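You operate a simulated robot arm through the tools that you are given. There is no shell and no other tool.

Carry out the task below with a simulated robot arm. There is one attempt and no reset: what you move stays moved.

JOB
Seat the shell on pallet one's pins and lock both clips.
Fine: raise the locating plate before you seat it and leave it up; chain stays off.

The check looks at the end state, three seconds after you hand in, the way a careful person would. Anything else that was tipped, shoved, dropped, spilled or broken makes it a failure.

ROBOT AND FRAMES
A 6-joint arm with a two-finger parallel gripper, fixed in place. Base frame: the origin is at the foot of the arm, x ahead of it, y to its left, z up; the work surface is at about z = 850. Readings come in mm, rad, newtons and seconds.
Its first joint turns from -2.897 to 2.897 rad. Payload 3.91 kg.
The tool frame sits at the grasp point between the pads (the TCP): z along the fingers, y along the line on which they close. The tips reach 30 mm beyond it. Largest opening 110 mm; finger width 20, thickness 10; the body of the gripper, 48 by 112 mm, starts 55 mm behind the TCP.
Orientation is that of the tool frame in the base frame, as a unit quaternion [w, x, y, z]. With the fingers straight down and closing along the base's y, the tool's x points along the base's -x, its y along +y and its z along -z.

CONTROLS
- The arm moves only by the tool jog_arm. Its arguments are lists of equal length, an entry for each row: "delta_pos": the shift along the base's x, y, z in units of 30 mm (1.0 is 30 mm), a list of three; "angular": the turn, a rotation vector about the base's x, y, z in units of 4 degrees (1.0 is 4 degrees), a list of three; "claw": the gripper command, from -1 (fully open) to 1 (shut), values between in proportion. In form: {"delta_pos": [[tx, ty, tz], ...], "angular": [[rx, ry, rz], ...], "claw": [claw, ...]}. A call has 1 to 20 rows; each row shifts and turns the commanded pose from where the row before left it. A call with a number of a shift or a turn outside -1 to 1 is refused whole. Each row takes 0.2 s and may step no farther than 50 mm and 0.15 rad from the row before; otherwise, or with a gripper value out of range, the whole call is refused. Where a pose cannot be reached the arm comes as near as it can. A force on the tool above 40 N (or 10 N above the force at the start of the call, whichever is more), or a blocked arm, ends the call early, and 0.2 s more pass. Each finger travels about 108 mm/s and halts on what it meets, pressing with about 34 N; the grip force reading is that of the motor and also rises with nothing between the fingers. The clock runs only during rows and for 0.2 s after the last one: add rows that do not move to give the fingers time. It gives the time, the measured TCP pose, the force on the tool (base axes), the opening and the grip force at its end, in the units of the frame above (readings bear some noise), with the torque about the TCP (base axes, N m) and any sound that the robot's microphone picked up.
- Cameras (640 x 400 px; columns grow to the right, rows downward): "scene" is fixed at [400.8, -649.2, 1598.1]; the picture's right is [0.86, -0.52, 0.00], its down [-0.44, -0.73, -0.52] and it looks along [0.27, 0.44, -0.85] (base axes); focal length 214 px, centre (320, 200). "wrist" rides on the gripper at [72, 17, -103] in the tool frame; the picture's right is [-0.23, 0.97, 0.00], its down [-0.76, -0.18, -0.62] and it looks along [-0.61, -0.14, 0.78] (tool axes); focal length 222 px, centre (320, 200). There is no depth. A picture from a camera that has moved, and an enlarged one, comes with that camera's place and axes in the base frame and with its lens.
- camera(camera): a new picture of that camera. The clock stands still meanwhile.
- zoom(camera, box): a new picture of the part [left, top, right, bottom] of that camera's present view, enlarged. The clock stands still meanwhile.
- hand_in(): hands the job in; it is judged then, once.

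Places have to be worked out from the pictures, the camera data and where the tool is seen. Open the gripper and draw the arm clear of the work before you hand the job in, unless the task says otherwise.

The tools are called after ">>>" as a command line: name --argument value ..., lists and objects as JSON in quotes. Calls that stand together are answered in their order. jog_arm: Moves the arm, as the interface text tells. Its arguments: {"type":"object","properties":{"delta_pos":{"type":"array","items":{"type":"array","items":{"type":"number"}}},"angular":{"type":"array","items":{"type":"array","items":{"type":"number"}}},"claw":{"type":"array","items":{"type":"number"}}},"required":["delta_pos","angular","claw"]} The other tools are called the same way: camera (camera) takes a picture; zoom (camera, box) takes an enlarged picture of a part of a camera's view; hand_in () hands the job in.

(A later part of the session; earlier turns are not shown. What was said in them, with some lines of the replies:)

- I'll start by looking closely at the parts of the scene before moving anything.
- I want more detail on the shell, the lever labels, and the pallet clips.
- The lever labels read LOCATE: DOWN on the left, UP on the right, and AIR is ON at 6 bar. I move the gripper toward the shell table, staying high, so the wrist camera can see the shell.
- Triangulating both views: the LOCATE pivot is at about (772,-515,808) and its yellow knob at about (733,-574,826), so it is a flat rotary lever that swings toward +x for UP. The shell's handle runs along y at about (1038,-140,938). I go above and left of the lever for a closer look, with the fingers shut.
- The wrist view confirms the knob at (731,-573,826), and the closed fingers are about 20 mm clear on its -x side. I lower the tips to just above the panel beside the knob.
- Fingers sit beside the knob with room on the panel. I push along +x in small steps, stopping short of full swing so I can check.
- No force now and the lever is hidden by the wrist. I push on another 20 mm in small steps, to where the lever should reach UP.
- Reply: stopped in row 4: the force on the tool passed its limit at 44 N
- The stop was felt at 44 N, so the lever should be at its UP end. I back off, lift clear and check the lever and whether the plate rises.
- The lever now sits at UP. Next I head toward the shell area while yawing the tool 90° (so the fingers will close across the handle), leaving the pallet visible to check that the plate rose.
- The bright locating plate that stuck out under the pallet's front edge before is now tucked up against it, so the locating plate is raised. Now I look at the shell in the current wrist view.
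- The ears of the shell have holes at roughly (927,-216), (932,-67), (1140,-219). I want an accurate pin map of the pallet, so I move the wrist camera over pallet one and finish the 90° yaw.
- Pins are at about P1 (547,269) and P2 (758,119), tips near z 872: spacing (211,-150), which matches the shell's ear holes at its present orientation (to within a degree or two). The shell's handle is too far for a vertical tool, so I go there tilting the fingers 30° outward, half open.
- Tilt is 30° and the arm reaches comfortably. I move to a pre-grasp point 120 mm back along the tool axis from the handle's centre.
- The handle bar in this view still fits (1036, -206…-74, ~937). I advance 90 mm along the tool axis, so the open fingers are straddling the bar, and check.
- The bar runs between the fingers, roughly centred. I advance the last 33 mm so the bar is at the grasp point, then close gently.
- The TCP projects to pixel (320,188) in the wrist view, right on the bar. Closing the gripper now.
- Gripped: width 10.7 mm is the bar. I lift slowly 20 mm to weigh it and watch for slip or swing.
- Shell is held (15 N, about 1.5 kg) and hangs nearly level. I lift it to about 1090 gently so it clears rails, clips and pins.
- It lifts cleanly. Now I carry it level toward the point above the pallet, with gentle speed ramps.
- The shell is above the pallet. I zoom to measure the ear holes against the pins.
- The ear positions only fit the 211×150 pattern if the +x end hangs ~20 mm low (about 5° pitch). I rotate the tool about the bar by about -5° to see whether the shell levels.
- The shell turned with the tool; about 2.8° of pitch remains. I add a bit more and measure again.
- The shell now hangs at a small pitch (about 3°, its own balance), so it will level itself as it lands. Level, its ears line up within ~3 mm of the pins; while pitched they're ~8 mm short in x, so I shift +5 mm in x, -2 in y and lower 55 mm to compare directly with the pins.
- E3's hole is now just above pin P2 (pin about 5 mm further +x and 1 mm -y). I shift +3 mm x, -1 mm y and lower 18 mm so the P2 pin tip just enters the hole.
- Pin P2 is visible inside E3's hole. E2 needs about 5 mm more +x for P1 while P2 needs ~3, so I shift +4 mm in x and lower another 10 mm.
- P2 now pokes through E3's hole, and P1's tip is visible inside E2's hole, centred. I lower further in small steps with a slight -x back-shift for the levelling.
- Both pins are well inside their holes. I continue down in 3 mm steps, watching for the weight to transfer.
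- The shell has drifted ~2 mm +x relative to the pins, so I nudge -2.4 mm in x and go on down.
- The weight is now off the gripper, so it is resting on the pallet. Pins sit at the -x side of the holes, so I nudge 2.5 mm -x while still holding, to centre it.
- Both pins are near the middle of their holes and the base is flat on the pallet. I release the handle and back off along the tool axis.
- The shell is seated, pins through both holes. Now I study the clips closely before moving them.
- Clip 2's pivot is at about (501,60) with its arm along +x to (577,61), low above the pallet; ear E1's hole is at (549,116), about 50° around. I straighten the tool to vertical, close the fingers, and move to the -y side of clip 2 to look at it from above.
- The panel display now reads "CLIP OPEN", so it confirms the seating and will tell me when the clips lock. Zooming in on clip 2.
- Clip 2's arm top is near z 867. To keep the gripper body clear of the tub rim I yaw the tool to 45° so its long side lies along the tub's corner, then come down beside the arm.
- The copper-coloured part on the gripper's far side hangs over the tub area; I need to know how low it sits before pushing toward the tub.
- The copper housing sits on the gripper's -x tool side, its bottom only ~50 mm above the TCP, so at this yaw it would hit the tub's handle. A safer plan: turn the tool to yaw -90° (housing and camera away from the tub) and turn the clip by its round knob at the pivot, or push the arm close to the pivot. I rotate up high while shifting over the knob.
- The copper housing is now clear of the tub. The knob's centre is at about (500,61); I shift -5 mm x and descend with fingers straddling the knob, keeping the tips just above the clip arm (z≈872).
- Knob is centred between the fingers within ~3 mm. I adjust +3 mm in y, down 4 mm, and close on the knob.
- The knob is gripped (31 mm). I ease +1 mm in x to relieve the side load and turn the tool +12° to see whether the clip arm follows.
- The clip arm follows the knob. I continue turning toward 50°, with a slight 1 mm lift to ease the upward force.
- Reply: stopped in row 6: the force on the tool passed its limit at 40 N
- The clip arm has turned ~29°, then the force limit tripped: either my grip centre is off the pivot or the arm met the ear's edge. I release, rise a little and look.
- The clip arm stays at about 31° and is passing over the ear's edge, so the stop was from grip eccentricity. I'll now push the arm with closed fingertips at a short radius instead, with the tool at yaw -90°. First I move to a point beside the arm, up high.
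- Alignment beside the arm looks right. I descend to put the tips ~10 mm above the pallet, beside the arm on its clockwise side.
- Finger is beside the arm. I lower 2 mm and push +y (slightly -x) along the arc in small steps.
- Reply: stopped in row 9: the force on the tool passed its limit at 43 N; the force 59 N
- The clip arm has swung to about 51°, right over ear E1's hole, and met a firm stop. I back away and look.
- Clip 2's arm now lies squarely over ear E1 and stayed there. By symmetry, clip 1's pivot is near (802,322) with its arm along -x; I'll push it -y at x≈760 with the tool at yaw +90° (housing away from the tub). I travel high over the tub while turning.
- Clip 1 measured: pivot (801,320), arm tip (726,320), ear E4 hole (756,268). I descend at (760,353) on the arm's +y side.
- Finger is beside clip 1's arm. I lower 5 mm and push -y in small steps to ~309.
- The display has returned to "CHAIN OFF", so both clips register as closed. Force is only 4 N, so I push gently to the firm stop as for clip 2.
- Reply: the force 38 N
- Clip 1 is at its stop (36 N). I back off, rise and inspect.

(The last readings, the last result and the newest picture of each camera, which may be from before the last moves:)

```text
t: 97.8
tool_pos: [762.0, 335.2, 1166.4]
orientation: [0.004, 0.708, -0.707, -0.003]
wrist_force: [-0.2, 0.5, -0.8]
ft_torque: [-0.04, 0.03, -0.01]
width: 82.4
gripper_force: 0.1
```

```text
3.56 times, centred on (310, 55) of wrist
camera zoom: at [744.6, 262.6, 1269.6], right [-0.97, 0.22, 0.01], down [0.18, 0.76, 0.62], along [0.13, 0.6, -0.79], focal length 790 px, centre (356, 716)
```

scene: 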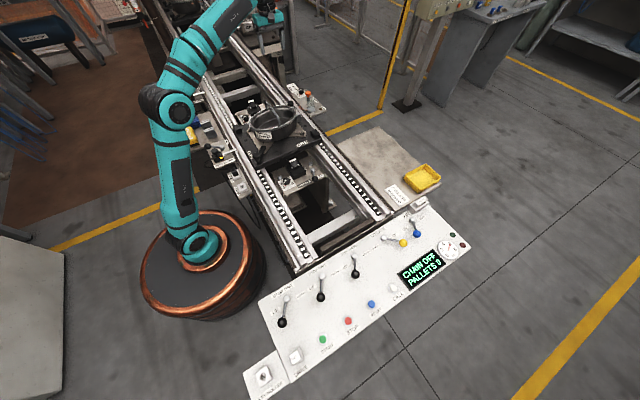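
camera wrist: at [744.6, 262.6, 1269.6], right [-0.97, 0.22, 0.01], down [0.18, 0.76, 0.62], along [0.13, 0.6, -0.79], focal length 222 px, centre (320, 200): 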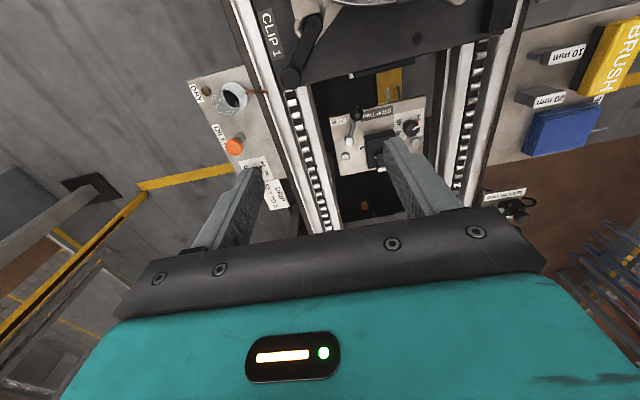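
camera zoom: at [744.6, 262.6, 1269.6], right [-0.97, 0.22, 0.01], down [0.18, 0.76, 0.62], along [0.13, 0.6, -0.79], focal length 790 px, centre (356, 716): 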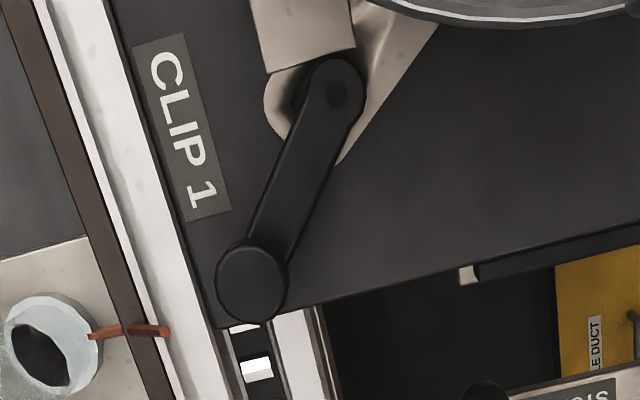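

Both clips lie over their ears, the display reads CHAIN OFF, LOCATE is up. I draw the arm clear to the side and do a final close check of pins and plate.

>>> jog_arm --delta_pos '[[0, -0.5, 0.5], [0, -1, 0.5], [0, -1, 0], [0, -1, 0], [0, -1, 0], [0, -1, 0], [0, -1, 0], [0, -1, 0], [0, -1, 0], [0, -1, 0], [0, -1, 0], [0, -1, 0], [0, -1, 0], [0, -1, 0], [0, -1, 0], [0, -1, 0], [0, -1, 0], [0, -1, 0], [0, -0.5, 0], [0, 0, 0]]' --angular '[[0, 0, 0], [0, 0, 0], [0, 0, 0], [0, 0, 0], [0, 0, 0], [0, 0, 0], [0, 0, 0], [0, 0, 0], [0, 0, 0], [0, 0, 0], [0, 0, 0], [0, 0, 0], [0, 0, 0], [0, 0, 0], [0, 0, 0], [0, 0, 0], [0, 0, 0], [0, 0, 0], [0, 0, 0], [0, 0, 0]]' --claw '[-1, -1, -1, -1, -1, -1, -1, -1, -1, -1, -1, -1, -1, -1, -1, -1, -1, -1, -1, -1]'

>>> camera --camera "scene"

>>> camera --camera "wrist"

>>> zoom --camera "scene" --box '[230, 100, 310, 160]'

>>> zoom --camera "scene" --box '[260, 210, 470, 340]'

>>> zoom --camera "scene" --box '[225, 150, 325, 220]'

```text
t: 102.0
tool_pos: [765.1, -203.3, 1195.3]
orientation: [0.003, 0.708, -0.707, -0.001]
wrist_force: [0.8, 0.3, 0.4]
ft_torque: [0.02, 0.02, 0.0]
width: 110.3
gripper_force: 0.0
```

```text
taken
```

scene: 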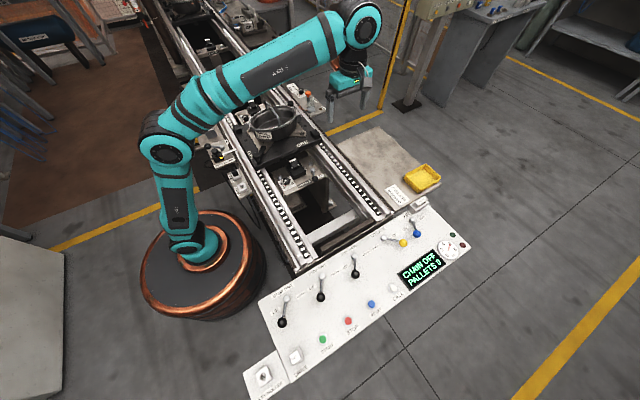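

```text
taken
camera wrist: at [748.2, -277.1, 1298.6], right [-0.97, 0.22, 0.01], down [0.18, 0.76, 0.62], along [0.13, 0.61, -0.79], focal length 222 px, centre (320, 200)
```

wrist: 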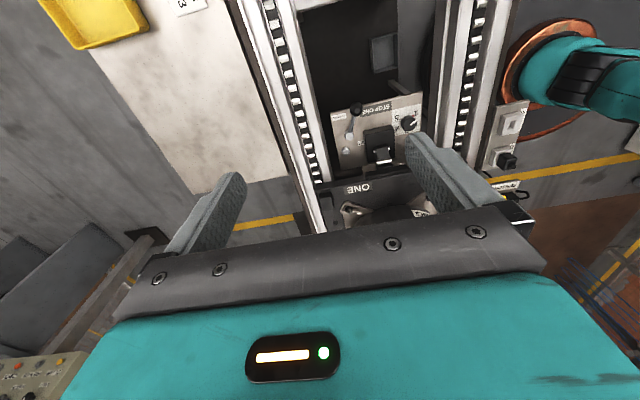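

```text
6.67 times, centred on (270, 130) of scene
camera zoom: at [400.8, -649.2, 1598.1], right [0.86, -0.52, 0.0], down [-0.44, -0.73, -0.52], along [0.27, 0.44, -0.85], focal length 1430 px, centre (653, 667)
```

zoom: 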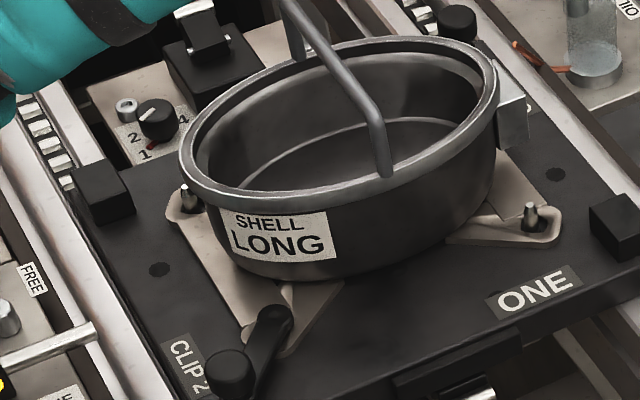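

```text
3.05 times, centred on (365, 275) of scene
camera zoom: at [400.8, -649.2, 1598.1], right [0.86, -0.52, 0.0], down [-0.44, -0.73, -0.52], along [0.27, 0.44, -0.85], focal length 654 px, centre (183, -29)
```

zoom: 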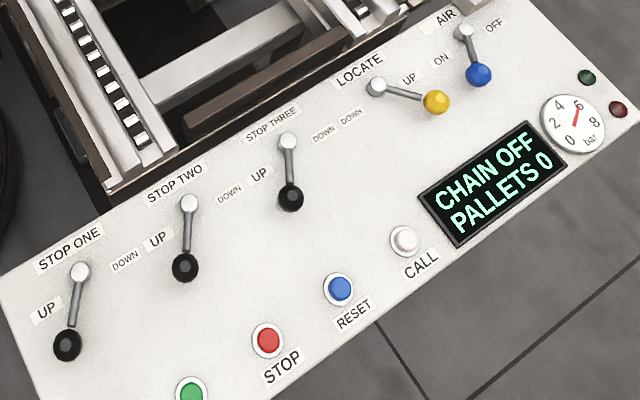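

```text
5.71 times, centred on (275, 185) of scene
camera zoom: at [400.8, -649.2, 1598.1], right [0.86, -0.52, 0.0], down [-0.44, -0.73, -0.52], along [0.27, 0.44, -0.85], focal length 1226 px, centre (577, 286)
```

zoom: 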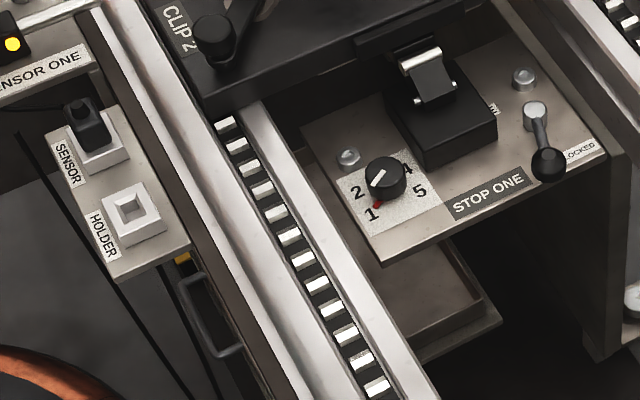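

One last check: the locating plate under the pallet and the pins up close.

>>> zoom --camera "scene" --box '[260, 140, 320, 180]'

>>> zoom --camera "scene" --box '[275, 110, 315, 140]'

>>> zoom --camera "scene" --box '[230, 115, 270, 145]'

```text
10.00 times, centred on (290, 160) of scene
camera zoom: at [400.8, -649.2, 1598.1], right [0.86, -0.52, 0.0], down [-0.44, -0.73, -0.52], along [0.27, 0.44, -0.85], focal length 2145 px, centre (620, 600)
```

zoom: 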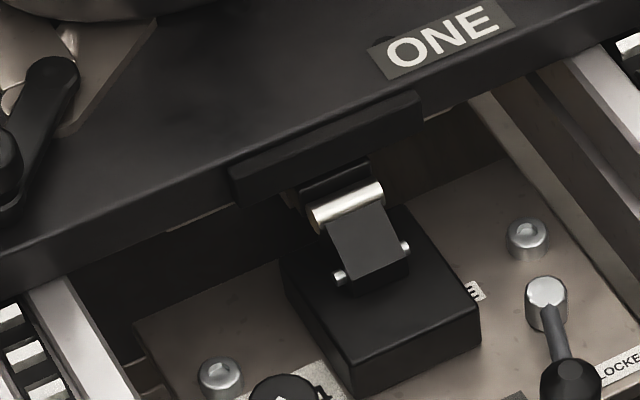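

```text
13.33 times, centred on (295, 125) of scene
camera zoom: at [400.8, -649.2, 1598.1], right [0.86, -0.52, 0.0], down [-0.44, -0.73, -0.52], along [0.27, 0.44, -0.85], focal length 2860 px, centre (653, 1200)
```

zoom: 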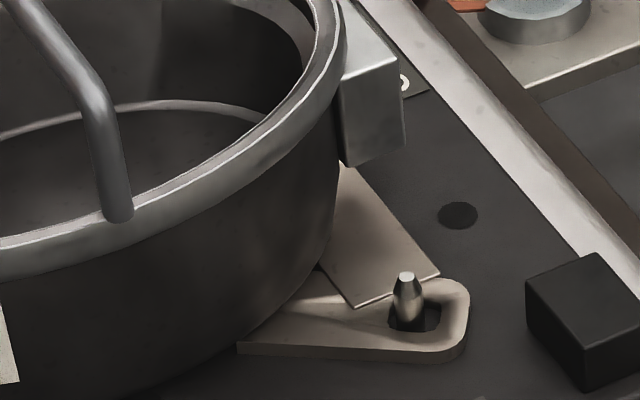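

```text
13.33 times, centred on (250, 130) of scene
camera zoom: at [400.8, -649.2, 1598.1], right [0.86, -0.52, 0.0], down [-0.44, -0.73, -0.52], along [0.27, 0.44, -0.85], focal length 2860 px, centre (1253, 1133)
```

zoom: 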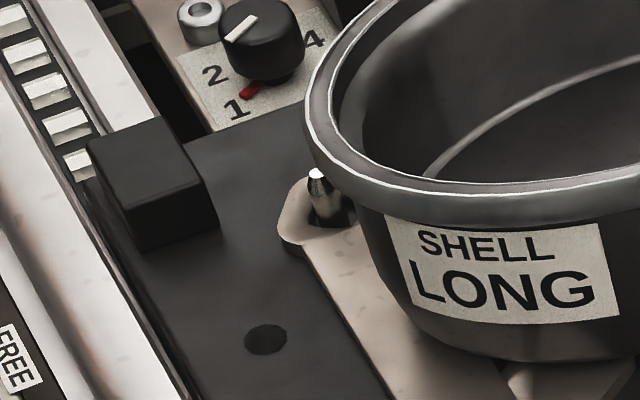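

I checked everything from the pictures:
- **Shell:** it sits flat, with both pins through its ears.
- **Clips:** both are swung over the ears to their stops.
- **Locating plate:** it is up.
- **Chain:** it is off.
- **Arm:** it is clear of the work and the gripper is open.

I'm handing the job in.

>>> hand_in

```text
The job is handed in.
```

I raised the locating plate, seated the shell on pallet one's pins and swung both clips to their stops. I have handed the job in, but no result has come back yet.

- **Locating plate:** I moved the LOCATE lever to UP before seating the shell, and it is still up. In the pictures the plate is tucked up against the underside of the pallet.
- **Shell:** It rests flat on the pallet, with both pins through the holes in its ears.
- **Clips:** Each clip arm lies over its ear, pushed to a firm stop. The panel read CLIP OPEN until the second arm was over, then went back to CHAIN OFF.
- **Chain:** It stayed off throughout.

Pushing the clips moved the pallet about 1 mm in its locators. On my first try at clip 2, turning it by its knob tripped the force limit partway, so I pushed the arm round with the fingertips instead. I saw nothing else tipped, shoved or dropped.

The gripper is open and the arm is clear of the pallet.
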